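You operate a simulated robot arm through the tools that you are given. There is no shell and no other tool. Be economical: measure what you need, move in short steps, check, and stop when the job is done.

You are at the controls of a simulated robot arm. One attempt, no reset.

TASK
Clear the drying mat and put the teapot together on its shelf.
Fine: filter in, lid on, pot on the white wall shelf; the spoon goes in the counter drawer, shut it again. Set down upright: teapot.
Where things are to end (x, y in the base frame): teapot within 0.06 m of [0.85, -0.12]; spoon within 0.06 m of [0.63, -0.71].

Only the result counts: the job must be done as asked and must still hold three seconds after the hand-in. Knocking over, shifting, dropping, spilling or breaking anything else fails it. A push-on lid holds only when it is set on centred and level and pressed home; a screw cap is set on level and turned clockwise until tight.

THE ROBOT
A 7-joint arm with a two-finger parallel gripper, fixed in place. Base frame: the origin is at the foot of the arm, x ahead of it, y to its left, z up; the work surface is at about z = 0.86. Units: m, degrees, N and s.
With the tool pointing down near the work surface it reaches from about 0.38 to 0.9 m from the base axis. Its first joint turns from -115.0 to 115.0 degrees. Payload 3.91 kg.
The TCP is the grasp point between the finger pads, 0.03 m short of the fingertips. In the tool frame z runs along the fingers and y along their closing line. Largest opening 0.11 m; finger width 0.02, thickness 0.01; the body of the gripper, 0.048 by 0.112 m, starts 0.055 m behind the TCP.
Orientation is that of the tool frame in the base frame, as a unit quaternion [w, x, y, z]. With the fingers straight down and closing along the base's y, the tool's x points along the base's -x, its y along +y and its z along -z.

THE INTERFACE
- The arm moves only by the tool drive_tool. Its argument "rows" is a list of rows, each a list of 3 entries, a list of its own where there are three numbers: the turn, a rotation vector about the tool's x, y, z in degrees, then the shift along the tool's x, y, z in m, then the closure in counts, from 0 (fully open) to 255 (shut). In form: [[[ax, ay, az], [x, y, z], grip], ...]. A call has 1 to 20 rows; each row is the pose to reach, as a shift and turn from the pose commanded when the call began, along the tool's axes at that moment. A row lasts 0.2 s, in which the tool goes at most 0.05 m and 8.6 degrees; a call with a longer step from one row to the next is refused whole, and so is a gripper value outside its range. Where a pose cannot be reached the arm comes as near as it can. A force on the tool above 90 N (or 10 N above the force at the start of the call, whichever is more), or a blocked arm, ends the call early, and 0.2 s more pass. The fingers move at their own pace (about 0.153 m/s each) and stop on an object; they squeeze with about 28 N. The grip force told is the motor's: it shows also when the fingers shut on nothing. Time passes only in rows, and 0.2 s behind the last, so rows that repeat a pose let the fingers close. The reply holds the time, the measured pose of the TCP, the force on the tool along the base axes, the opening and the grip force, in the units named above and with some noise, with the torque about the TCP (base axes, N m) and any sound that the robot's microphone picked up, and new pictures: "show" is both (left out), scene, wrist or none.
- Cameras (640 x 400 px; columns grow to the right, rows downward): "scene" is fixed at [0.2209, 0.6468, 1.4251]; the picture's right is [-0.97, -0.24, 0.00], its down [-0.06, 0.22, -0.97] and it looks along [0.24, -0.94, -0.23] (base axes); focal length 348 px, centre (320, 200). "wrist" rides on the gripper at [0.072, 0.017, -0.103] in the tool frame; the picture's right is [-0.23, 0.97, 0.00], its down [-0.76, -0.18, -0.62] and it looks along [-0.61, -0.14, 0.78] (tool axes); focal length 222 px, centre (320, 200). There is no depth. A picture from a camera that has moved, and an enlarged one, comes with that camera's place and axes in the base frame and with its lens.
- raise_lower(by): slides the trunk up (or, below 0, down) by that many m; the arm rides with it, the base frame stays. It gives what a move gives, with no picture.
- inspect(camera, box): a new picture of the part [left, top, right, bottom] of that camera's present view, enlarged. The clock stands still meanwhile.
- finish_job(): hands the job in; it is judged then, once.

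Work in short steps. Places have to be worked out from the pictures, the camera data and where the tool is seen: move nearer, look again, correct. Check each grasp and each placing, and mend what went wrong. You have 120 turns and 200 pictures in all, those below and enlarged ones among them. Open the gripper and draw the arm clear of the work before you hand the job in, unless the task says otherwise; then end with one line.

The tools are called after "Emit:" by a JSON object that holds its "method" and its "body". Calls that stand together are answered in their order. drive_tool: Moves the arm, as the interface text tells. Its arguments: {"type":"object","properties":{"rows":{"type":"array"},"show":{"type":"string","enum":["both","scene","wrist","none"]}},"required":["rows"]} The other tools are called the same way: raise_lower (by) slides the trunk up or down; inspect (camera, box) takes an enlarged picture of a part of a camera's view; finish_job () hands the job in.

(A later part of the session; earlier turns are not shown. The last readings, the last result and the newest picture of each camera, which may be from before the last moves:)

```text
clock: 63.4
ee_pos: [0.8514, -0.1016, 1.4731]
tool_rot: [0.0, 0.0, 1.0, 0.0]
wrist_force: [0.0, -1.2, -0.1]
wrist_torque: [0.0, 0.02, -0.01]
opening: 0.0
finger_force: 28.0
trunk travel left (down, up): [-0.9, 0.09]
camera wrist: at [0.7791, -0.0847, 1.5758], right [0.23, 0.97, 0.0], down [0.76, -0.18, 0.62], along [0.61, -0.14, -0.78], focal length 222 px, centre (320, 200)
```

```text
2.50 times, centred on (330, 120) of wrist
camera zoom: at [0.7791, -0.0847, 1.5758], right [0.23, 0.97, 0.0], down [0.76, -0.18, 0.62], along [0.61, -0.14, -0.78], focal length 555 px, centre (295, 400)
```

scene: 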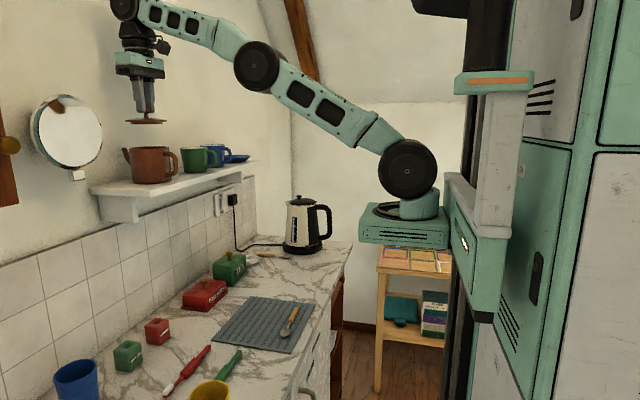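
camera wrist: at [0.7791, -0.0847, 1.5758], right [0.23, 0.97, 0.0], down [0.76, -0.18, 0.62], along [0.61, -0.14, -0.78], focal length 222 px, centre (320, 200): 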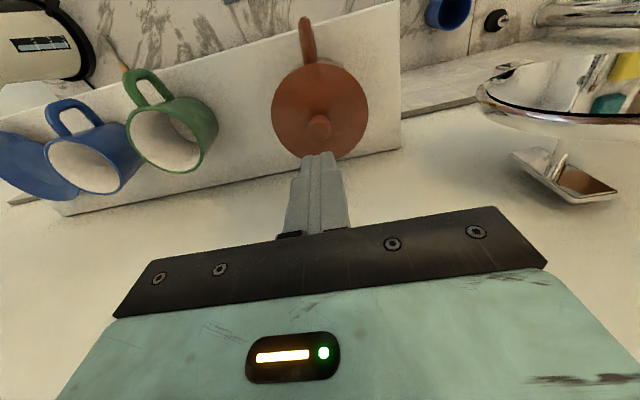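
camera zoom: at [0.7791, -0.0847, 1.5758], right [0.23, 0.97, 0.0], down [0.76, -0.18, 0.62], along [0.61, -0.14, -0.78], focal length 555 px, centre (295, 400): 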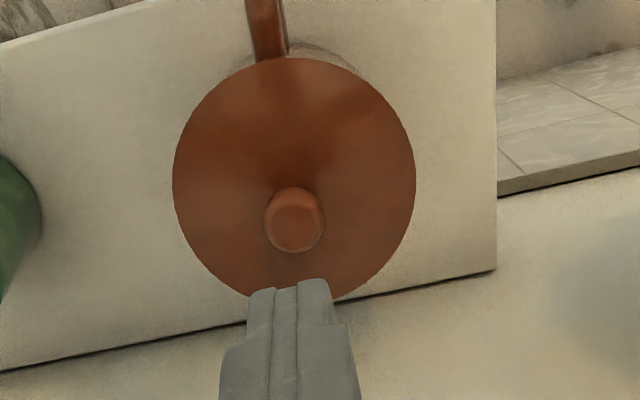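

The lid is on, level, and the pot is upright. Now the drawer: I'll back off and move over to (0.27, -0.6) to view the counter front.

Emit:
{"method": "drive_tool", "body": {"rows": [[[0, 0, 0], [0.04, 0, 0], 255], [[0, 0, 0], [0.085, 0, 0], 255], [[0, 0, 0], [0.13, 0, 0], 255], [[0, 0, 0], [0.175, 0, 0], 255], [[0, 0, 0], [0.22, 0, 0], 200], [[0, 0, 0], [0.26, 0, 0], 150], [[0, 0, 0], [0.3, -0.01, 0], 100], [[0, 0, 0], [0.322, -0.05, 0], 50], [[0, 0, 0], [0.344, -0.09, 0], 0], [[0, 0, 0], [0.366, -0.13, 0], 0], [[0, 0, 0], [0.388, -0.17, 0.01], 0], [[0, 0, 0], [0.41, -0.21, 0.02], 0], [[0, 0, 0], [0.432, -0.25, 0.03], 0], [[0, 0, 0], [0.454, -0.29, 0.04], 0], [[0, 0, 0], [0.476, -0.33, 0.05], 0], [[0, 0, 0], [0.498, -0.37, 0.06], 0], [[0, 0, 0], [0.52, -0.41, 0.07], 0], [[0, 0, 0], [0.542, -0.45, 0.08], 0], [[0, 0, 0], [0.564, -0.485, 0.09], 0], [[0, 0, 0], [0.58, -0.5, 0.1], 0]], "show": "both"}}

```text
clock: 67.6
ee_pos: [0.2723, -0.6035, 1.3732]
tool_rot: [0.0, -0.001, 1.0, -0.001]
wrist_force: [0.2, 0.0, -0.2]
wrist_torque: [0.01, -0.02, 0.0]
opening: 0.1103
finger_force: 0.0
trunk travel left (down, up): [-0.9, 0.09]
camera wrist: at [0.201, -0.5859, 1.4767], right [0.23, 0.97, 0.0], down [0.76, -0.18, 0.62], along [0.61, -0.14, -0.78], focal length 222 px, centre (320, 200)
```

scene: 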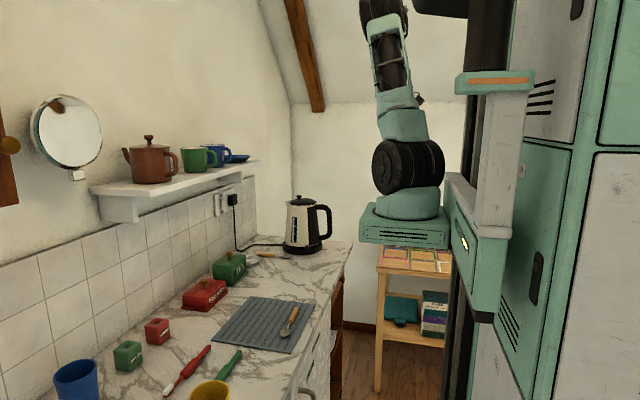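
wrist: 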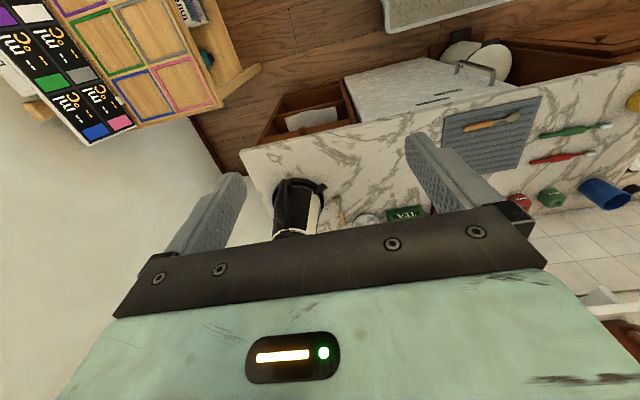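

Emit:
{"method": "inspect", "body": {"camera": "wrist", "box": [230, 40, 410, 190]}}

Emit:
{"method": "inspect", "body": {"camera": "scene", "box": [300, 240, 460, 400]}}

```text
2.67 times, centred on (320, 115) of wrist
camera zoom: at [0.201, -0.5859, 1.4767], right [0.23, 0.97, 0.0], down [0.76, -0.18, 0.62], along [0.61, -0.14, -0.78], focal length 592 px, centre (320, 427)
```

zoom: 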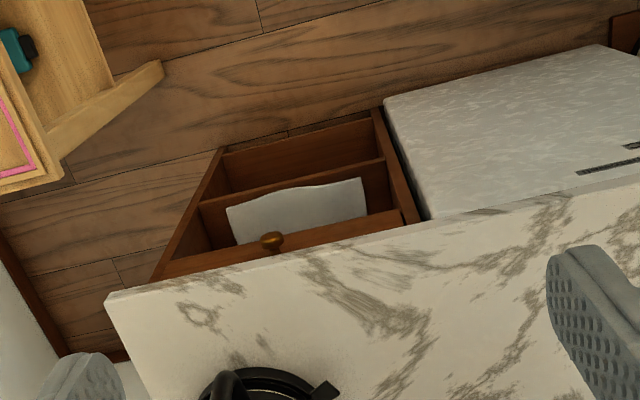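

```text
2.50 times, centred on (380, 320) of scene
camera zoom: at [0.2209, 0.6468, 1.4251], right [-0.97, -0.24, 0.0], down [-0.06, 0.22, -0.97], along [0.24, -0.94, -0.23], focal length 869 px, centre (170, -100)
```

zoom: 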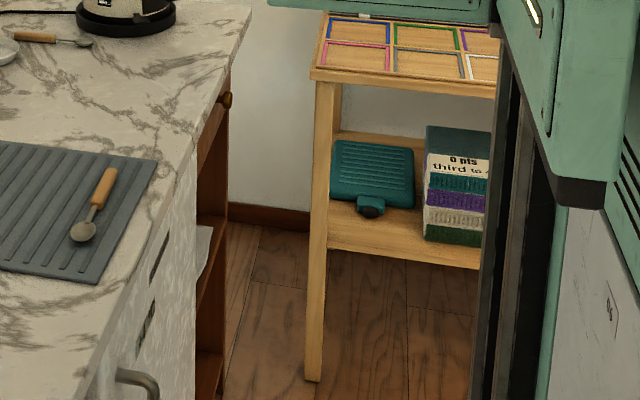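

The drawer is the wooden front under the counter, and its brass knob works out at about (0.465, -0.707, 0.755), 2 cm under the overhang. I'll yaw +90°, then tilt so the tool points along +x, with the fingers closing vertically.

Emit:
{"method": "drive_tool", "body": {"rows": [[[0, 0, 8.2], [0, 0, 0.02], 0], [[0, 0, 16.4], [0, 0, 0.04], 0], [[0, 0, 24.6], [0, 0, 0.06], 0], [[0, 0, 32.8], [0, 0, 0.08], 0], [[0, 0, 41], [0, 0, 0.1], 0], [[0, 0, 49.2], [0, 0, 0.12], 0], [[0, 0, 57.4], [0, 0, 0.14], 0], [[0, 0, 65.6], [0, 0, 0.16], 0], [[0, 0, 73.8], [0, 0, 0.18], 0], [[0, 0, 82], [0, 0, 0.2], 0], [[0, 0, 90], [0, 0, 0.22], 0], [[0, 0, 90], [0, 0, 0.22], 0]], "show": "none"}}

Emit:
{"method": "drive_tool", "body": {"rows": [[[-8.2, 0, 0], [0, 0, 0], 0], [[-16.4, 0, 0], [0, 0, 0], 0], [[-24.6, 0, 0], [0, 0, 0], 0], [[-32.8, 0, 0], [0, 0, 0], 0], [[-41, 0, 0], [0, 0, 0], 0], [[-49.2, 0, 0], [0, 0, 0], 0], [[-57.4, 0, 0], [0, 0, 0], 0], [[-65.6, 0, 0], [0, 0, 0], 0], [[-73.8, 0, 0], [0, 0, 0], 0], [[-82, 0, 0], [0, 0, 0], 0], [[-90, 0, 0], [0, 0, 0], 0], [[-90, 0, 0], [0, 0, 0], 0]], "show": "both"}}

```text
clock: 70.2
ee_pos: [0.2734, -0.6018, 1.1522]
tool_rot: [0.0, 0.708, 0.706, 0.0]
wrist_force: [0.5, 0.0, 0.6]
wrist_torque: [0.0, -0.01, 0.05]
opening: 0.1098
finger_force: 0.0
trunk travel left (down, up): [-0.9, 0.09]
```

```text
clock: 72.8
ee_pos: [0.272, -0.602, 1.1532]
tool_rot: [0.501, 0.499, 0.499, 0.501]
wrist_force: [0.1, -0.8, -0.8]
wrist_torque: [0.01, 0.01, 0.01]
opening: 0.1101
finger_force: 0.0
trunk travel left (down, up): [-0.9, 0.09]
camera wrist: at [0.1689, -0.5296, 1.1691], right [0.0, -0.23, 0.97], down [-0.62, -0.76, -0.18], along [0.78, -0.61, -0.14], focal length 222 px, centre (320, 200)
```

scene: 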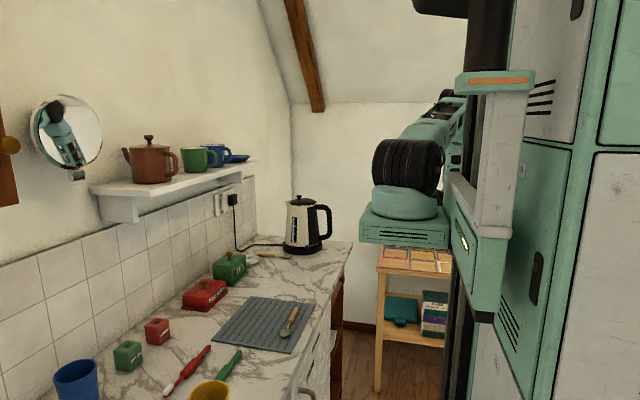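
wrist: 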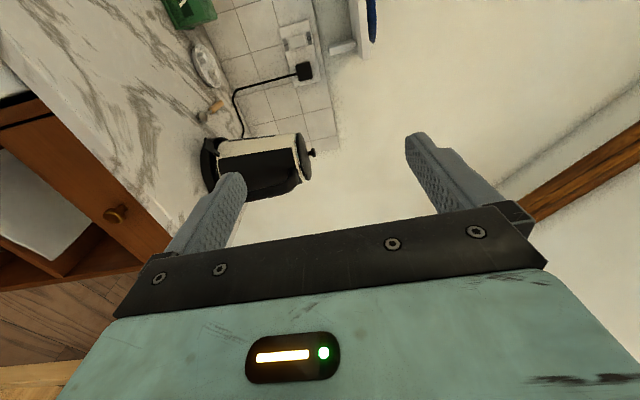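

The tool is horizontal and the knob shows again at (0.464, -0.705, 0.755). I'll lower in front of the drawer, keeping the tips at x≈0.33, clear of the counter edge.

Emit:
{"method": "drive_tool", "body": {"rows": [[[0, 0, 0], [-0.01, -0.04, 0.003], 0], [[0, 0, 0], [-0.02, -0.08, 0.006], 0], [[0, 0, 0], [-0.03, -0.12, 0.009], 0], [[0, 0, 0], [-0.04, -0.16, 0.012], 0], [[0, 0, 0], [-0.05, -0.2, 0.015], 0], [[0, 0, 0], [-0.06, -0.24, 0.018], 0], [[0, 0, 0], [-0.07, -0.28, 0.021], 0], [[0, 0, 0], [-0.08, -0.32, 0.024], 0], [[0, 0, 0], [-0.09, -0.36, 0.027], 0], [[0, 0, 0], [-0.104, -0.398, 0.03], 0], [[0, 0, 0], [-0.104, -0.398, 0.03], 0]], "show": "both"}}

```text
clock: 74.8
ee_pos: [0.2786, -0.7339, 0.9613]
tool_rot: [0.532, 0.462, 0.561, 0.434]
wrist_force: [0.4, 1.5, 0.0]
wrist_torque: [0.0, 0.01, -0.01]
opening: 0.1103
finger_force: 0.2
out of reach, approached as far as the arm can: row 8, 9
trunk travel left (down, up): [-0.9, 0.09]
stopped in row 9: the arm was blocked; the commanded pose is now the measured one
camera wrist: at [0.1765, -0.6605, 0.9695], right [0.06, -0.03, 1.0], down [-0.63, -0.78, 0.01], along [0.78, -0.63, -0.07], focal length 222 px, centre (320, 200)
```

scene: 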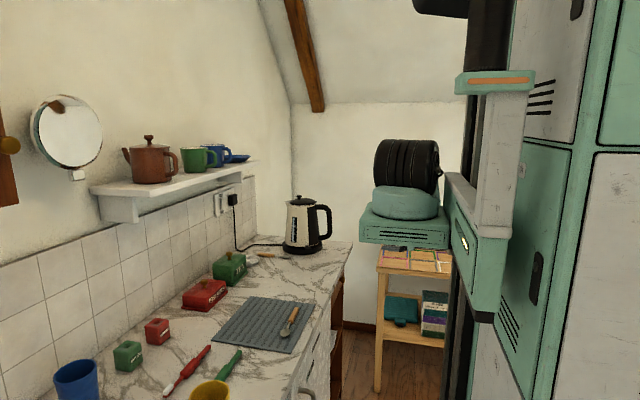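
wrist: 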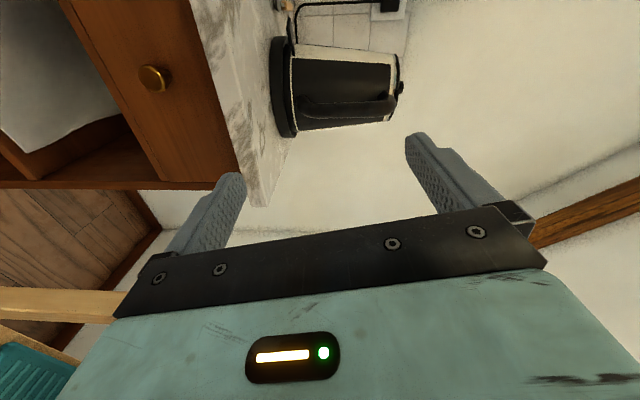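

That height is out of the arm's reach from the present trunk height. I'll return to the earlier good pose, then lower with the trunk.

Emit:
{"method": "drive_tool", "body": {"rows": [[[-0.5, 0, 1.9], [0.015, 0.036, -0.003], 0], [[-1.1, 0, 3.8], [0.031, 0.071, -0.006], 0], [[-1.6, 0, 5.7], [0.046, 0.107, -0.009], 0], [[-2.2, 0, 7.5], [0.061, 0.142, -0.012], 0], [[-2.7, 0, 9.4], [0.076, 0.178, -0.015], 0], [[-3.27, 0, 11.3], [0.0917, 0.2134, -0.018], 0], [[-3.27, 0, 11.3], [0.0917, 0.2134, -0.018], 0]], "show": "none"}}

Emit:
{"method": "raise_lower", "body": {"by": -0.1}}

```text
clock: 76.4
ee_pos: [0.2246, -0.7727, 1.0922]
tool_rot: [0.498, 0.503, 0.498, 0.502]
wrist_force: [0.7, -0.8, 0.2]
wrist_torque: [-0.03, -0.03, -0.03]
opening: 0.1102
finger_force: 0.0
out of reach, approached as far as the arm can: row 1, 2, 3, 4, 5, 6, 7
trunk travel left (down, up): [-0.9, 0.09]
```

```text
clock: 77.7
ee_pos: [0.2243, -0.7738, 0.9901]
tool_rot: [0.498, 0.502, 0.499, 0.502]
wrist_force: [-0.1, -0.3, 0.1]
wrist_torque: [0.01, 0.04, 0.02]
opening: 0.11
finger_force: 0.0
trunk travel left (down, up): [-0.8, 0.19]
```

The arm reached the right orientation but is off in position at (0.224, -0.774, 0.99). I'll look before moving further.

Emit:
{"method": "drive_tool", "body": {"rows": [[[0, 0, 0], [0, 0, 0], 0]], "show": "both"}}

```text
clock: 78.1
ee_pos: [0.2239, -0.773, 0.9917]
tool_rot: [0.499, 0.502, 0.498, 0.501]
wrist_force: [-0.2, 0.3, -1.0]
wrist_torque: [0.0, -0.03, -0.01]
opening: 0.1099
finger_force: 0.0
trunk travel left (down, up): [-0.8, 0.19]
camera wrist: at [0.1213, -0.7005, 1.0091], right [0.0, -0.23, 0.97], down [-0.62, -0.76, -0.18], along [0.78, -0.61, -0.15], focal length 222 px, centre (320, 200)
```

scene: 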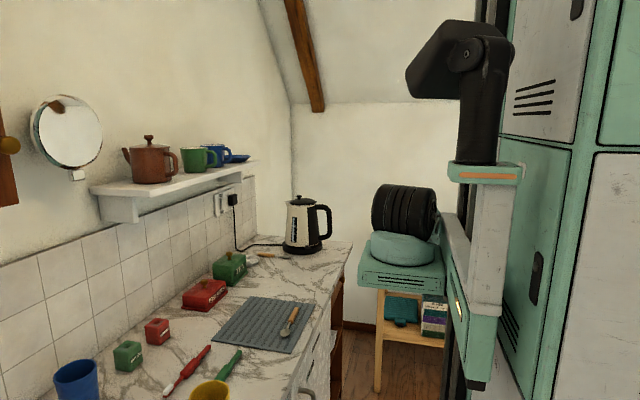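
wrist: 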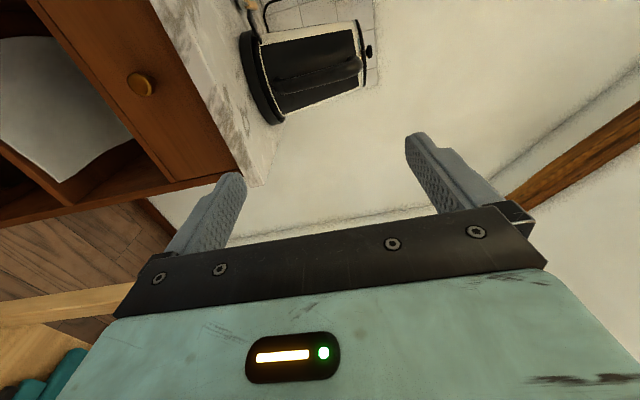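

I'll move back toward the base side and up a little to recover a comfortable posture before lowering the trunk further.

Emit:
{"method": "drive_tool", "body": {"rows": [[[0, 0, 0], [0.03, 0.01, 0.01], 0], [[0, 0, 0], [0.06, 0.02, 0.02], 0], [[0, 0, 0], [0.09, 0.035, 0.03], 0], [[0, 0, 0], [0.12, 0.05, 0.04], 0], [[0, 0, 0], [0.15, 0.06, 0.048], 0], [[0, 0, 0], [0.17, 0.06, 0.048], 0], [[0, 0, 0], [0.17, 0.06, 0.048], 0]], "show": "none"}}

```text
clock: 79.7
ee_pos: [0.2258, -0.7715, 0.992]
tool_rot: [0.498, 0.502, 0.498, 0.502]
wrist_force: [-0.7, 1.0, -0.5]
wrist_torque: [0.03, 0.0, 0.03]
opening: 0.1098
finger_force: 0.0
out of reach, approached as far as the arm can: row 1, 2, 3, 4, 5, 6, 7
trunk travel left (down, up): [-0.8, 0.19]
```

The arm is stuck against a joint limit in this posture. I'll tilt the tool partly back toward pointing down, while lifting, to free it.

Emit:
{"method": "drive_tool", "body": {"rows": [[[8, 0, 0], [0.0, 0.01, 0], 0], [[16, 0, 0], [0.0, 0.02, 0], 0], [[24, 0, 0], [0.0, 0.03, 0], 0], [[32, 0, 0], [0.0, 0.04, 0], 0], [[40, 0, 0], [0.0, 0.05, 0], 0], [[48, 0, 0], [0.0, 0.06, 0], 0], [[56, 0, 0], [0.0, 0.07, 0], 0], [[64, 0, 0], [0, 0.08, 0], 0], [[72, 0, 0], [0, 0.09, 0], 0], [[80, 0, 0], [0, 0.1, 0], 0], [[88, 0, 0], [0, 0.11, 0], 0], [[90, 0, 0], [0, 0.12, 0], 0], [[90, 0, 0], [0, 0.12, 0], 0]], "show": "none"}}

```text
clock: 82.5
ee_pos: [0.2238, -0.8324, 1.1193]
tool_rot: [-0.003, 0.707, 0.707, 0.002]
wrist_force: [1.0, 0.1, -0.2]
wrist_torque: [-0.01, 0.03, 0.0]
opening: 0.1101
finger_force: 0.1
out of reach, approached as far as the arm can: row 1, 2, 3, 4, 5, 6, 7, 8, 9, 10, 11, 12, 13
trunk travel left (down, up): [-0.8, 0.19]
```

Emit:
{"method": "drive_tool", "body": {"rows": [[[0, 0, 0], [0.03, 0, -0.03], 0], [[0, 0, 0], [0.06, 0, -0.06], 0], [[0, 0, 0], [0.1, 0, -0.09], 0], [[0, 0, 0], [0.13, 0, -0.12], 0], [[0, 0, 0], [0.16, 0, -0.15], 0], [[0, 0, 0], [0.16, 0, -0.15], 0]], "show": "both"}}

```text
clock: 83.9
ee_pos: [0.2247, -0.674, 1.2732]
tool_rot: [-0.002, 0.707, 0.707, 0.001]
wrist_force: [0.6, -0.4, -0.8]
wrist_torque: [0.0, 0.03, -0.04]
opening: 0.1098
finger_force: 0.1
out of reach, approached as far as the arm can: row 1, 2, 3
trunk travel left (down, up): [-0.8, 0.19]
camera wrist: at [0.2421, -0.602, 1.376], right [0.97, -0.23, 0.0], down [-0.18, -0.77, 0.62], along [-0.14, -0.6, -0.78], focal length 222 px, centre (320, 200)
```

scene: 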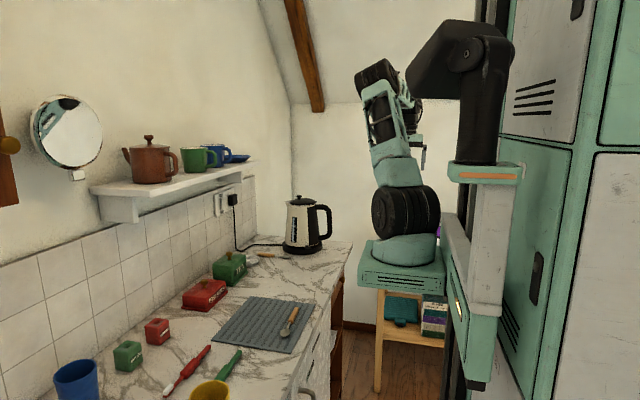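
wrist: 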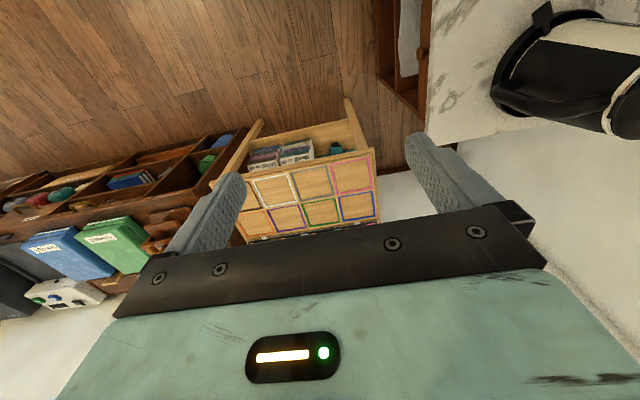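

Recovered: tool down at (0.225, -0.674, 1.273). Now I'll lower the trunk so the horizontal pose at z≈0.755 lies in the comfortable zone.

Emit:
{"method": "raise_lower", "body": {"by": -0.15}}

Emit:
{"method": "raise_lower", "body": {"by": -0.17}}

Emit:
{"method": "drive_tool", "body": {"rows": [[[0, 0, 0], [0, 0.02, 0], 0], [[0, 0, 0], [0.02, 0.05, -0.01], 0], [[0, 0, 0], [0.02, 0.05, -0.01], 0]], "show": "both"}}

```text
clock: 85.7
ee_pos: [0.2242, -0.6745, 1.1215]
tool_rot: [-0.002, 0.707, 0.707, 0.003]
wrist_force: [-0.2, 0.2, -0.5]
wrist_torque: [-0.03, 0.04, -0.01]
opening: 0.11
finger_force: 0.0
trunk travel left (down, up): [-0.65, 0.34]
```

```text
clock: 87.6
ee_pos: [0.2244, -0.6748, 0.9503]
tool_rot: [-0.003, 0.707, 0.707, 0.003]
wrist_force: [0.4, -0.4, 0.2]
wrist_torque: [-0.03, 0.0, -0.01]
opening: 0.1099
finger_force: 0.0
trunk travel left (down, up): [-0.48, 0.51]
```

```text
clock: 88.4
ee_pos: [0.2756, -0.6541, 0.9604]
tool_rot: [-0.003, 0.706, 0.708, 0.002]
wrist_force: [0.2, -0.2, -1.1]
wrist_torque: [0.01, -0.01, 0.01]
opening: 0.1099
finger_force: 0.1
trunk travel left (down, up): [-0.48, 0.51]
camera wrist: at [0.2922, -0.5824, 1.065], right [0.97, -0.23, 0.0], down [-0.18, -0.77, 0.62], along [-0.14, -0.6, -0.79], focal length 222 px, centre (320, 200)
```

scene: 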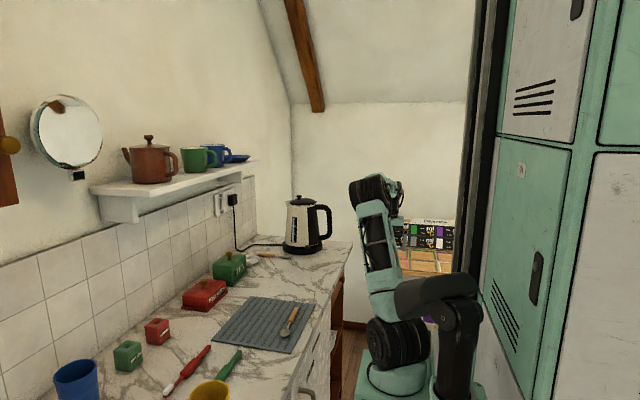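
wrist: 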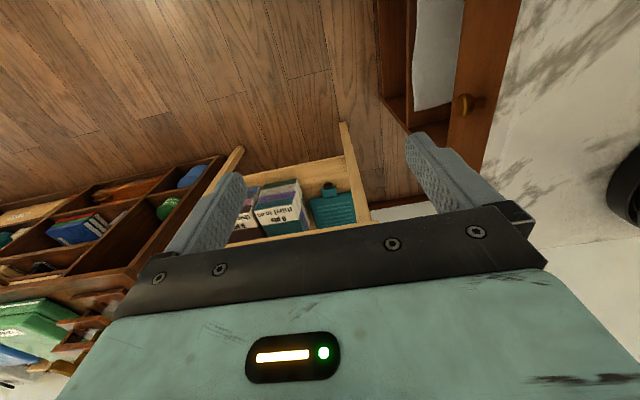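

Posture is good. I'll tilt the tool to horizontal (+x) while lowering to z≈0.80, in the free space in front of the drawer.

Emit:
{"method": "drive_tool", "body": {"rows": [[[-8.2, 0, 0], [0, 0, 0.01], 0], [[-16.4, 0, 0], [0, 0, 0.02], 0], [[-24.6, 0, 0], [0, 0, 0.035], 0], [[-32.8, 0, 0], [0, 0, 0.05], 0], [[-41, 0, 0], [0, 0, 0.065], 0], [[-49.2, 0, 0], [0, 0, 0.08], 0], [[-57.4, 0, 0], [0, 0, 0.095], 0], [[-65.6, 0, 0], [0, 0, 0.11], 0], [[-73.8, 0, 0], [0, 0, 0.125], 0], [[-82, 0, 0], [0, 0, 0.14], 0], [[-90, 0, 0], [0, 0, 0.155], 0], [[-90, 0, 0], [0, 0, 0.16], 0], [[-90, 0, 0], [0, 0, 0.16], 0]], "show": "both"}}

```text
clock: 91.2
ee_pos: [0.2743, -0.6534, 0.8016]
tool_rot: [0.498, 0.502, 0.499, 0.502]
wrist_force: [0.0, -0.4, -0.6]
wrist_torque: [0.02, -0.01, -0.01]
opening: 0.1099
finger_force: 0.0
trunk travel left (down, up): [-0.48, 0.51]
camera wrist: at [0.1709, -0.581, 0.8186], right [0.0, -0.23, 0.97], down [-0.62, -0.76, -0.18], along [0.78, -0.61, -0.15], focal length 222 px, centre (320, 200)
```

scene: 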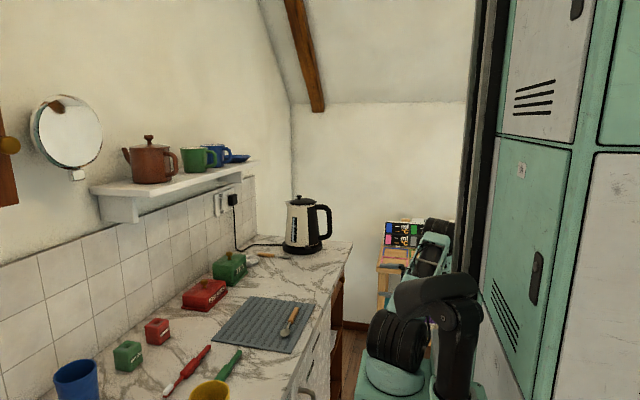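
wrist: 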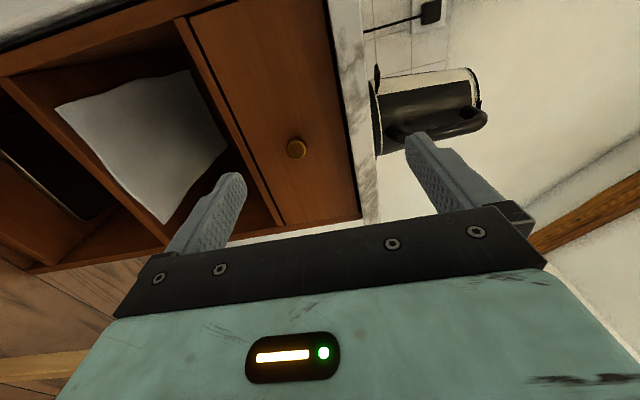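

I can see the drawer front clearly, with the knob at about (0.464, -0.710, 0.751). I'll align with it, narrow the opening to 0.05 to clear the overhang, and approach to x 0.38.

Emit:
{"method": "drive_tool", "body": {"rows": [[[0, 0, 0], [-0.02, -0.018, 0.015], 140], [[0, 0, 0], [-0.04, -0.036, 0.03], 140], [[0, 0, 0], [-0.056, -0.051, 0.05], 140], [[0, 0, 0], [-0.056, -0.051, 0.08], 140], [[0, 0, 0], [-0.056, -0.051, 0.105], 140], [[0, 0, 0], [-0.056, -0.051, 0.105], 140]], "show": "wrist"}}

Emit:
{"method": "inspect", "body": {"camera": "wrist", "box": [220, 60, 440, 200]}}

```text
clock: 92.6
ee_pos: [0.3802, -0.7103, 0.7502]
tool_rot: [0.498, 0.502, 0.498, 0.502]
wrist_force: [0.9, -0.6, 0.6]
wrist_torque: [0.05, -0.01, -0.01]
opening: 0.0495
finger_force: 0.2
trunk travel left (down, up): [-0.48, 0.51]
camera wrist: at [0.2766, -0.6367, 0.7678], right [0.0, -0.23, 0.97], down [-0.62, -0.76, -0.18], along [0.78, -0.61, -0.15], focal length 222 px, centre (320, 200)
```

wrist: 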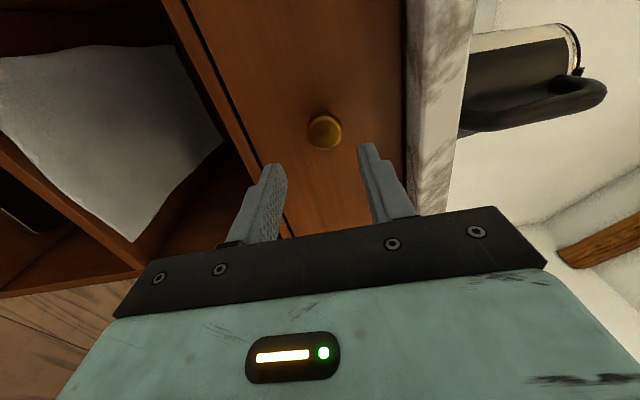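

```text
2.86 times, centred on (330, 130) of wrist
camera zoom: at [0.2766, -0.6367, 0.7678], right [0.0, -0.23, 0.97], down [-0.62, -0.76, -0.18], along [0.78, -0.61, -0.15], focal length 635 px, centre (291, 400)
```

zoom: 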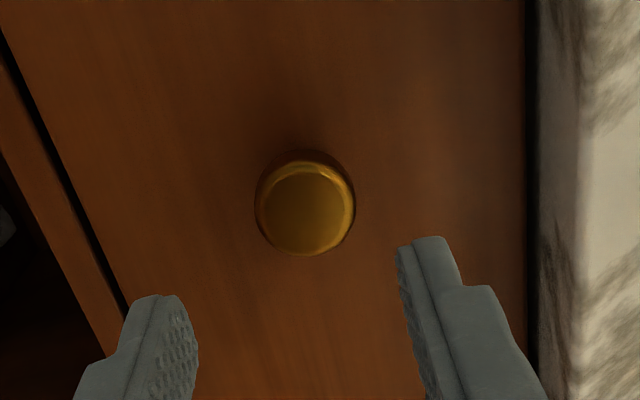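

The knob is at z 0.7545, 4 mm above the TCP. I'll correct that and advance so the tips reach x≈0.465.

Emit:
{"method": "drive_tool", "body": {"rows": [[[0, 0, 0], [0.001, 0.004, 0.015], 140], [[0, 0, 0], [0.001, 0.004, 0.03], 140], [[0, 0, 0], [0.001, 0.004, 0.045], 140], [[0, 0, 0], [0.001, 0.004, 0.055], 140], [[0, 0, 0], [0.001, 0.004, 0.055], 140]], "show": "wrist"}}

Emit:
{"method": "inspect", "body": {"camera": "wrist", "box": [220, 60, 440, 200]}}

```text
clock: 93.8
ee_pos: [0.435, -0.7093, 0.7546]
tool_rot: [0.499, 0.502, 0.498, 0.502]
wrist_force: [0.2, -0.4, 0.4]
wrist_torque: [0.0, 0.02, -0.02]
opening: 0.0494
finger_force: 0.1
trunk travel left (down, up): [-0.48, 0.51]
camera wrist: at [0.3314, -0.636, 0.7719], right [0.0, -0.23, 0.97], down [-0.62, -0.76, -0.18], along [0.78, -0.61, -0.15], focal length 222 px, centre (320, 200)
```

wrist: 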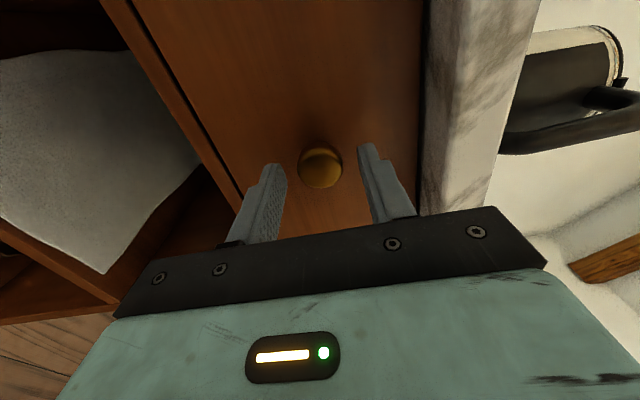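

```text
2.86 times, centred on (330, 130) of wrist
camera zoom: at [0.3314, -0.636, 0.7719], right [0.0, -0.23, 0.97], down [-0.62, -0.76, -0.18], along [0.78, -0.61, -0.15], focal length 635 px, centre (291, 400)
```

zoom: 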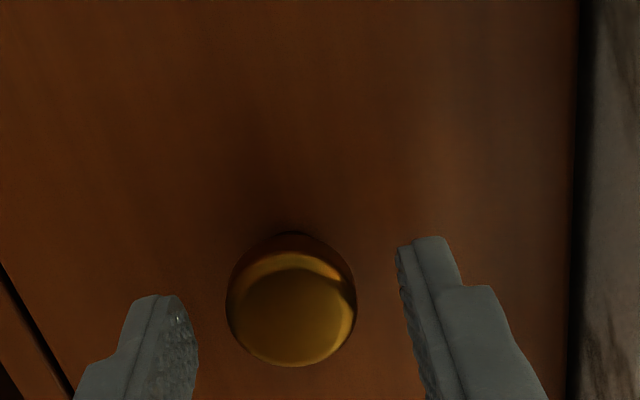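

The knob's front face is at x≈0.456 and centred between the fingers. I'll advance 10 mm and close on it.

Emit:
{"method": "drive_tool", "body": {"rows": [[[0, 0, 0], [0.001, 0, 0.005], 140], [[0, 0, 0], [0.001, 0, 0.01], 140], [[0, 0, 0], [0.001, 0, 0.01], 140], [[0, 0, 0], [0.001, 0, 0.01], 255], [[0, 0, 0], [0.001, 0, 0.01], 255], [[0, 0, 0], [0.001, 0, 0.01], 255]], "show": "wrist"}}

```text
clock: 95.2
ee_pos: [0.4454, -0.7081, 0.7553]
tool_rot: [0.498, 0.502, 0.498, 0.502]
wrist_force: [0.1, -0.1, 2.6]
wrist_torque: [-0.01, -0.09, 0.06]
opening: 0.0294
finger_force: 44.8
trunk travel left (down, up): [-0.48, 0.51]
camera wrist: at [0.3412, -0.6351, 0.7721], right [0.0, -0.23, 0.97], down [-0.62, -0.76, -0.18], along [0.78, -0.61, -0.15], focal length 222 px, centre (320, 200)
```

wrist: 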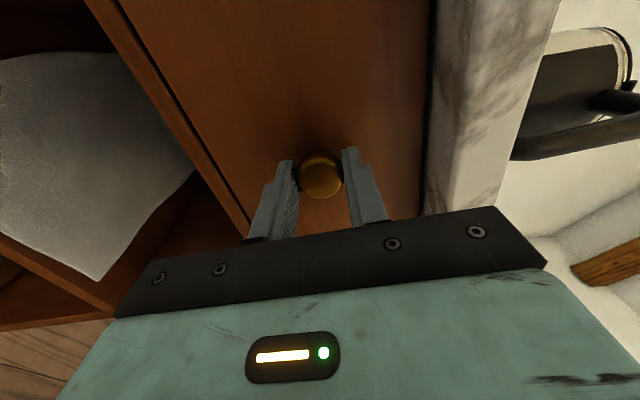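

The knob is gripped at 0.029. I'll pull gently 6 cm.

Emit:
{"method": "drive_tool", "body": {"rows": [[[0, 0, 0], [0, 0, -0.01], 255], [[0, 0, 0], [0, 0, -0.02], 255], [[0, 0, 0], [0, 0, -0.035], 255], [[0, 0, 0], [0, 0, -0.05], 255], [[0, 0, 0], [0, 0, -0.06], 255], [[0, 0, 0], [0, 0, -0.06], 255]], "show": "wrist"}}

```text
clock: 96.6
ee_pos: [0.3831, -0.7078, 0.7545]
tool_rot: [0.498, 0.502, 0.498, 0.502]
wrist_force: [-0.8, 0.5, 9.8]
wrist_torque: [-0.01, -0.2, 0.45]
opening: 0.0291
finger_force: 44.9
trunk travel left (down, up): [-0.48, 0.51]
camera wrist: at [0.2805, -0.635, 0.772], right [0.0, -0.23, 0.97], down [-0.62, -0.76, -0.18], along [0.78, -0.61, -0.15], focal length 222 px, centre (320, 200)
```

wrist: 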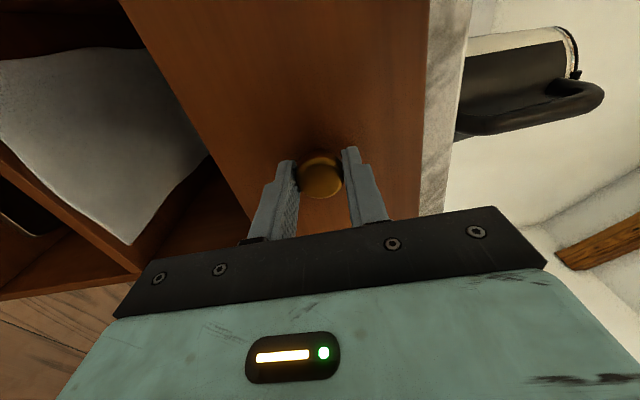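

The drawer is sliding out. I'll pull another 14 cm.

Emit:
{"method": "drive_tool", "body": {"rows": [[[0, 0, 0], [0, 0, -0.015], 255], [[0, 0, 0], [0, 0, -0.03], 255], [[0, 0, 0], [0, 0, -0.045], 255], [[0, 0, 0], [0, 0, -0.06], 255], [[0, 0, 0], [0, 0, -0.075], 255], [[0, 0, 0], [0, 0, -0.09], 255], [[0, 0, 0], [0, 0, -0.105], 255], [[0, 0, 0], [0, 0, -0.12], 255], [[0, 0, 0], [0, 0, -0.135], 255], [[0, 0, 0], [0, 0, -0.14], 255], [[0, 0, 0], [0, 0, -0.14], 255]], "show": "both"}}

```text
clock: 99.0
ee_pos: [0.2446, -0.7071, 0.7546]
tool_rot: [0.498, 0.501, 0.498, 0.502]
wrist_force: [-0.1, -9.8, 10.9]
wrist_torque: [0.04, -0.13, -0.31]
opening: 0.0294
finger_force: 45.5
trunk travel left (down, up): [-0.48, 0.51]
camera wrist: at [0.1405, -0.635, 0.7721], right [0.0, -0.23, 0.97], down [-0.62, -0.76, -0.18], along [0.78, -0.61, -0.15], focal length 222 px, centre (320, 200)
```

scene: 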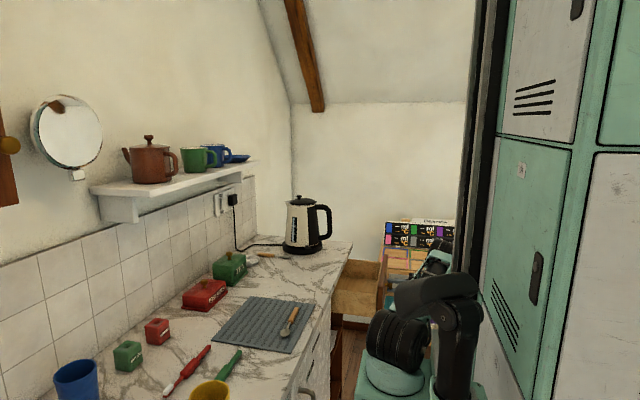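
wrist: 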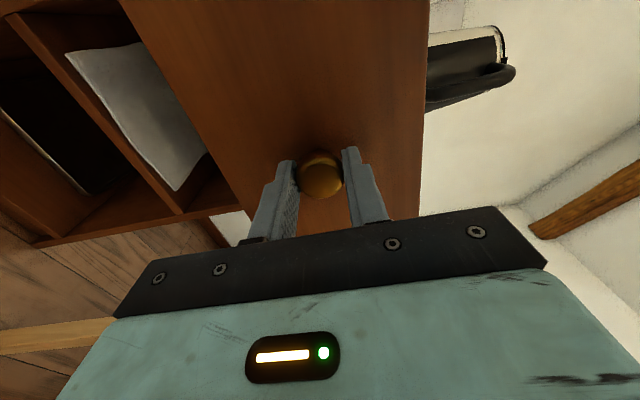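

It's open by 20 cm. I'd like 4–5 cm more room, so I'll pull further in small steps.

Emit:
{"method": "drive_tool", "body": {"rows": [[[0, 0, 0], [0, 0, -0.01], 255], [[0, 0, 0], [0, 0, -0.02], 255], [[0, 0, 0], [0, 0, -0.03], 255], [[0, 0, 0], [0, 0, -0.04], 255], [[0, 0, 0], [0, 0, -0.04], 255]], "show": "none"}}

Emit:
{"method": "inspect", "body": {"camera": "scene", "box": [310, 220, 450, 340]}}

```text
clock: 100.2
ee_pos: [0.2042, -0.7069, 0.7547]
tool_rot: [0.498, 0.502, 0.498, 0.502]
wrist_force: [1.5, -17.3, 11.7]
wrist_torque: [-0.01, -0.24, -0.41]
opening: 0.0296
finger_force: 44.8
trunk travel left (down, up): [-0.48, 0.51]
```

```text
3.33 times, centred on (380, 280) of scene
camera zoom: at [0.2209, 0.6468, 1.4251], right [-0.97, -0.24, 0.0], down [-0.06, 0.22, -0.97], along [0.24, -0.94, -0.23], focal length 1159 px, centre (120, -67)
```

zoom: 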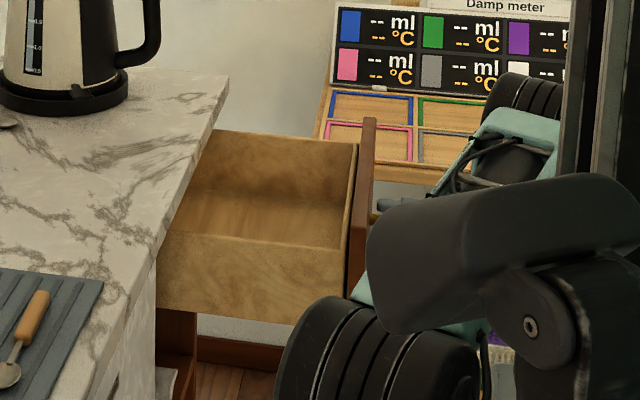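

It's open about 24 cm, empty and clear. I'll release the knob and back off 4 cm.

Emit:
{"method": "drive_tool", "body": {"rows": [[[0, 0, 0], [0, 0, 0], 130], [[0, 0, 0], [0, 0, 0], 130], [[0, 0, 0], [0, 0, -0.015], 130], [[0, 0, 0], [0, 0, -0.03], 130], [[0, 0, 0], [0, 0, -0.045], 130], [[0, 0, 0], [0, 0, -0.045], 130]], "show": "wrist"}}

```text
clock: 101.6
ee_pos: [0.1592, -0.7052, 0.7534]
tool_rot: [0.499, 0.502, 0.498, 0.501]
wrist_force: [0.6, 0.1, -0.2]
wrist_torque: [-0.02, 0.03, -0.01]
opening: 0.0541
finger_force: 0.1
trunk travel left (down, up): [-0.48, 0.51]
camera wrist: at [0.056, -0.6339, 0.7718], right [0.0, -0.23, 0.97], down [-0.62, -0.76, -0.18], along [0.78, -0.61, -0.15], focal length 222 px, centre (320, 200)
```

wrist: 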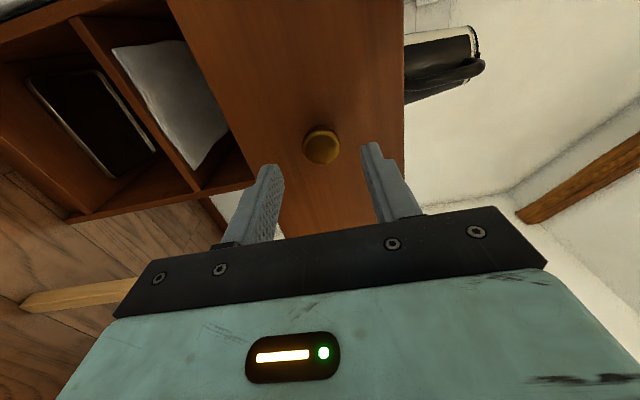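

The knob is free. I'll raise with the trunk to clear everything, then tilt the tool back to pointing down.

Emit:
{"method": "raise_lower", "body": {"by": 0.3}}

Emit:
{"method": "drive_tool", "body": {"rows": [[[8.2, 0, 0], [0.005, 0.01, 0], 130], [[16.4, 0, 0], [0.01, 0.02, 0.0], 100], [[24.6, 0, 0], [0.015, 0.03, 0.01], 50], [[32.8, 0, 0], [0.02, 0.04, 0.02], 0], [[41, 0, 0], [0.03, 0.05, 0.03], 0], [[49.2, 0, 0], [0.04, 0.06, 0.04], 0], [[57.4, 0, 0], [0.05, 0.06, 0.05], 0], [[65.6, 0, 0], [0.06, 0.06, 0.06], 0], [[73.8, 0, 0], [0.07, 0.06, 0.08], 0], [[82, 0, 0], [0.08, 0.06, 0.1], 0], [[90, 0, 0], [0.09, 0.06, 0.12], 0], [[90, 0, 0], [0.1, 0.06, 0.14], 0], [[90, 0, 0], [0.1, 0.06, 0.14], 0]], "show": "both"}}

```text
clock: 104.6
ee_pos: [0.1607, -0.7052, 1.0555]
tool_rot: [0.498, 0.502, 0.498, 0.502]
wrist_force: [0.1, -0.5, -0.2]
wrist_torque: [0.0, 0.0, -0.02]
opening: 0.0537
finger_force: 0.1
trunk travel left (down, up): [-0.78, 0.21]
```

```text
clock: 107.4
ee_pos: [0.2998, -0.6061, 1.1144]
tool_rot: [-0.003, 0.707, 0.707, 0.003]
wrist_force: [0.6, 0.4, 1.0]
wrist_torque: [0.04, 0.0, 0.02]
opening: 0.1104
finger_force: 0.0
trunk travel left (down, up): [-0.78, 0.21]
camera wrist: at [0.3167, -0.5348, 1.2188], right [0.97, -0.23, 0.0], down [-0.18, -0.77, 0.62], along [-0.14, -0.6, -0.79], focal length 222 px, centre (320, 200)
```

scene: 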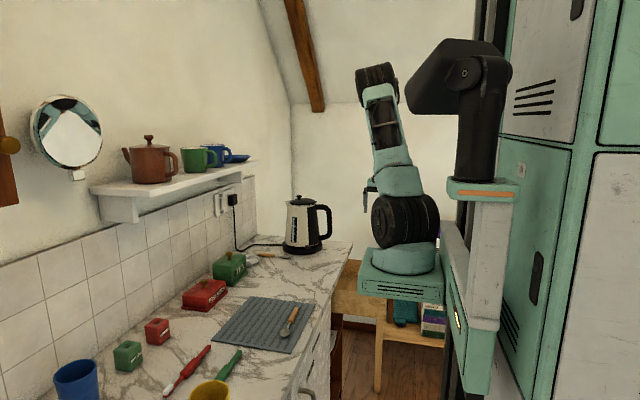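
wrist: 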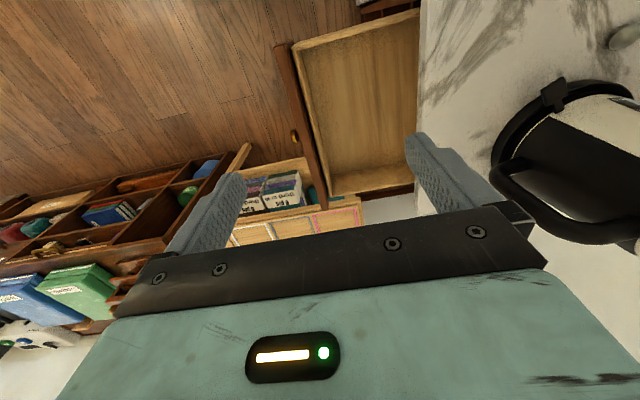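

The open drawer is visible; I'll measure its inside.

Emit:
{"method": "inspect", "body": {"camera": "wrist", "box": [260, 0, 440, 210]}}

Emit:
{"method": "inspect", "body": {"camera": "scene", "box": [260, 295, 310, 345]}}

```text
1.90 times, centred on (350, 105) of wrist
camera zoom: at [0.3167, -0.5348, 1.2188], right [0.97, -0.23, 0.0], down [-0.18, -0.77, 0.62], along [-0.14, -0.6, -0.79], focal length 423 px, centre (263, 381)
```

zoom: 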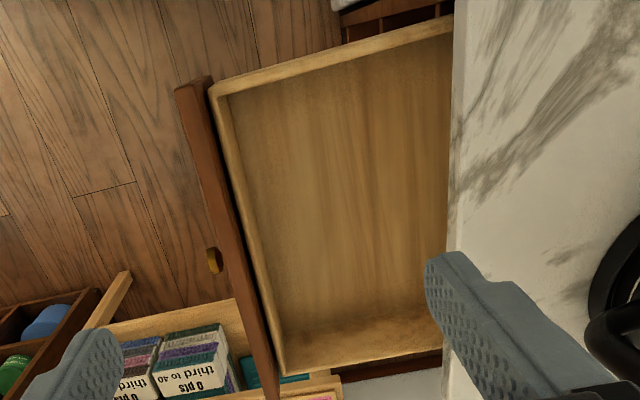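

```text
8.00 times, centred on (285, 320) of scene
camera zoom: at [0.2209, 0.6468, 1.4251], right [-0.97, -0.24, 0.0], down [-0.06, 0.22, -0.97], along [0.24, -0.94, -0.23], focal length 2782 px, centre (600, -760)
```

zoom: 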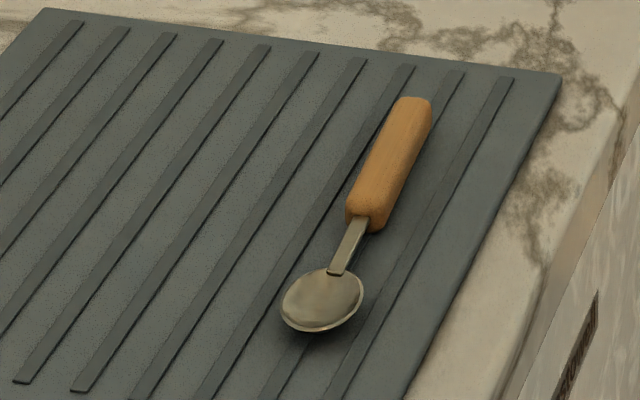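

The drawer interior spans x 0.275 to the counter edge at 0.446, and y -0.56 to -0.84. Now the spoon: I'll move above its handle, near (0.515, -0.205), to z 1.02.

Emit:
{"method": "drive_tool", "body": {"rows": [[[0, 0, 0], [0.037, 0.02, 0], 0], [[0, 0, 0], [0.074, 0.04, 0], 0], [[0, 0, 0], [0.11, 0.06, 0], 0], [[0, 0, 0], [0.147, 0.08, 0], 0], [[0, 0, 0], [0.184, 0.1, 0], 0], [[0, 0, 0], [0.22, 0.12, 0], 0], [[0, 0, 0], [0.257, 0.14, 0.01], 0], [[0, 0, 0], [0.294, 0.16, 0.03], 0], [[0, 0, 0], [0.33, 0.18, 0.05], 0], [[0, 0, 0], [0.367, 0.2, 0.07], 0], [[0, 0, 0], [0.401, 0.215, 0.094], 0], [[0, 0, 0], [0.401, 0.215, 0.094], 0]], "show": "wrist"}}

Emit:
{"method": "inspect", "body": {"camera": "wrist", "box": [220, 30, 440, 190]}}

```text
clock: 110.0
ee_pos: [0.5152, -0.2038, 1.0246]
tool_rot: [-0.003, 0.707, 0.707, 0.002]
wrist_force: [0.6, 0.9, 0.9]
wrist_torque: [0.03, -0.01, 0.03]
opening: 0.1098
finger_force: 0.1
trunk travel left (down, up): [-0.78, 0.21]
camera wrist: at [0.5319, -0.1323, 1.1278], right [0.97, -0.23, 0.0], down [-0.18, -0.77, 0.62], along [-0.14, -0.6, -0.79], focal length 222 px, centre (320, 200)
```

wrist: 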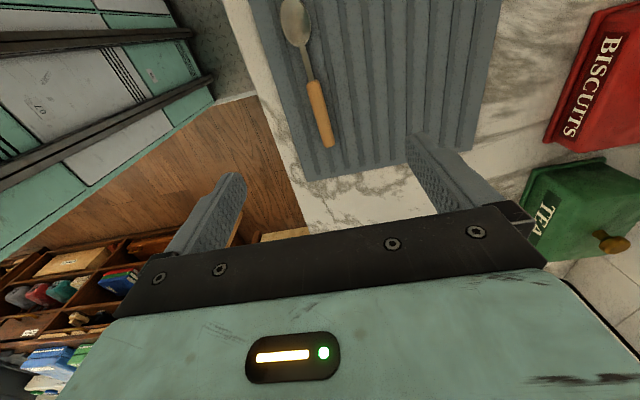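

```text
2.50 times, centred on (330, 110) of wrist
camera zoom: at [0.5319, -0.1323, 1.1278], right [0.97, -0.23, 0.0], down [-0.18, -0.77, 0.62], along [-0.14, -0.6, -0.79], focal length 555 px, centre (295, 425)
```

zoom: 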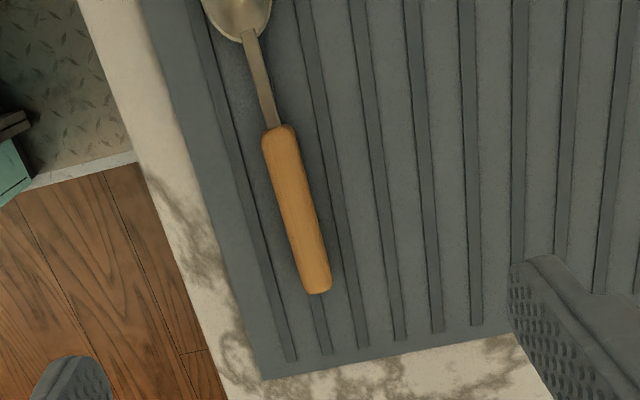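

The handle is along y, centred at about (0.516, -0.21). I'll lower so the tips are about 4 mm above the mat (TCP ≈ 0.900), with a reduced opening.

Emit:
{"method": "drive_tool", "body": {"rows": [[[0, 0, 0], [0, 0.001, 0.04], 130], [[0, 0, 0], [0.0, 0.001, 0.08], 130], [[0, 0, 0], [0.0, 0.001, 0.11], 130], [[0, 0, 0], [0.0, 0.001, 0.12], 130], [[0, 0, 0], [0, 0.001, 0.12], 130]], "show": "wrist"}}

Emit:
{"method": "inspect", "body": {"camera": "scene", "box": [255, 275, 325, 345]}}

Emit:
{"method": "inspect", "body": {"camera": "wrist", "box": [220, 60, 440, 200]}}

```text
clock: 111.2
ee_pos: [0.5153, -0.2045, 0.9042]
tool_rot: [-0.003, 0.707, 0.707, 0.002]
wrist_force: [0.3, 0.6, 0.2]
wrist_torque: [0.0, 0.05, -0.03]
opening: 0.0539
finger_force: 0.1
trunk travel left (down, up): [-0.78, 0.21]
camera wrist: at [0.5322, -0.1325, 1.0075], right [0.97, -0.23, 0.0], down [-0.18, -0.77, 0.62], along [-0.14, -0.6, -0.79], focal length 222 px, centre (320, 200)
```

wrist: 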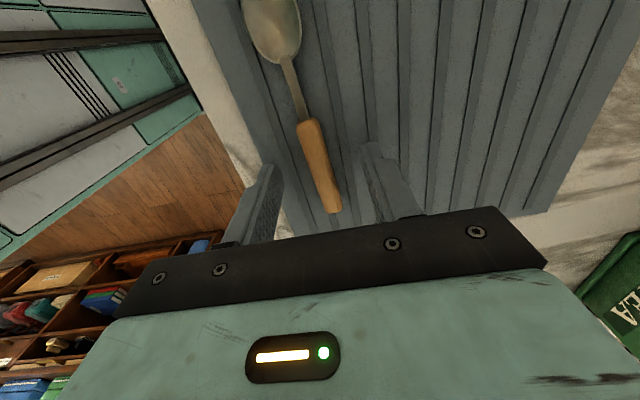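

```text
5.71 times, centred on (290, 310) of scene
camera zoom: at [0.2209, 0.6468, 1.4251], right [-0.97, -0.24, 0.0], down [-0.06, 0.22, -0.97], along [0.24, -0.94, -0.23], focal length 1987 px, centre (491, -429)
```

zoom: 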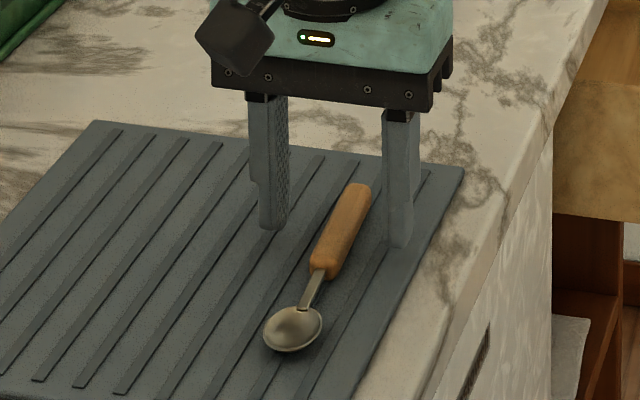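

```text
2.86 times, centred on (330, 130) of wrist
camera zoom: at [0.5322, -0.1325, 1.0075], right [0.97, -0.23, 0.0], down [-0.18, -0.77, 0.62], along [-0.14, -0.6, -0.79], focal length 635 px, centre (291, 400)
```

zoom: 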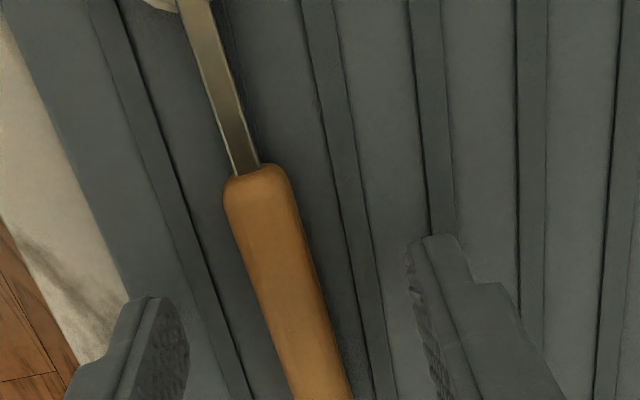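

The handle lies between the fingers. I'll lower 4 mm more and close.

Emit:
{"method": "drive_tool", "body": {"rows": [[[0, 0, 0], [0, 0, 0.004], 130], [[0, 0, 0], [0, 0, 0.004], 130], [[0, 0, 0], [0, 0, 0.004], 255], [[0, 0, 0], [0, 0, 0.004], 255], [[0, 0, 0], [0, 0, 0.004], 255]], "show": "none"}}

Emit:
{"method": "drive_tool", "body": {"rows": [[[0, 0, 0], [0, 0, -0.02], 255], [[0, 0, 0], [0, 0, -0.05], 255], [[0, 0, 0], [0, 0, -0.09], 255], [[0, 0, 0], [0, 0, -0.13], 255], [[0, 0, 0], [0, 0, -0.16], 255], [[0, 0, 0], [0, 0, -0.16], 255]], "show": "both"}}

```text
clock: 112.4
ee_pos: [0.5158, -0.203, 0.9011]
tool_rot: [-0.003, 0.707, 0.707, 0.003]
wrist_force: [0.8, 0.7, 0.7]
wrist_torque: [0.03, -0.04, -0.01]
opening: 0.0139
finger_force: 28.2
trunk travel left (down, up): [-0.78, 0.21]
```

```text
clock: 113.8
ee_pos: [0.5154, -0.2048, 1.0606]
tool_rot: [-0.003, 0.707, 0.707, 0.002]
wrist_force: [-0.9, 0.4, 0.0]
wrist_torque: [0.02, 0.01, -0.03]
opening: 0.0138
finger_force: 27.9
trunk travel left (down, up): [-0.78, 0.21]
camera wrist: at [0.532, -0.1322, 1.1636], right [0.97, -0.23, 0.0], down [-0.18, -0.77, 0.62], along [-0.14, -0.6, -0.79], focal length 222 px, centre (320, 200)
```

scene: 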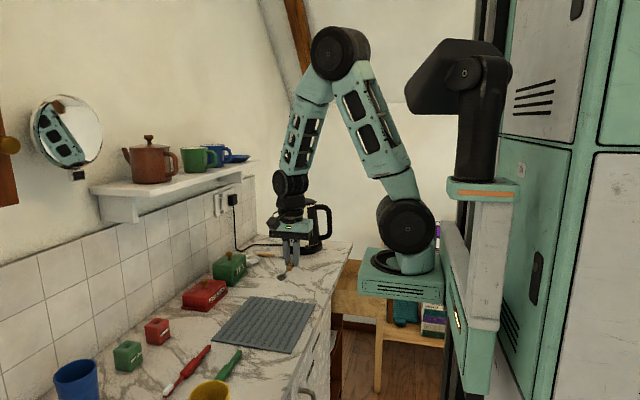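
wrist: 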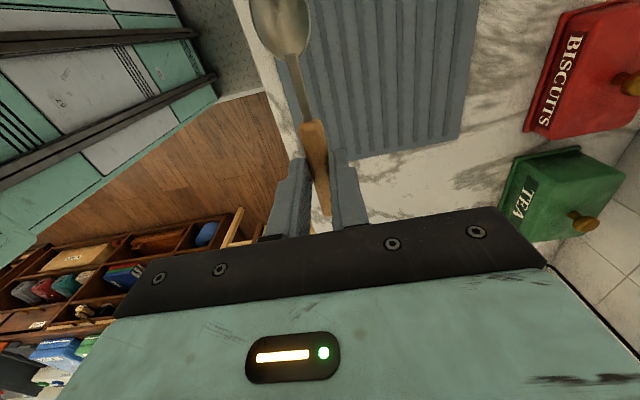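

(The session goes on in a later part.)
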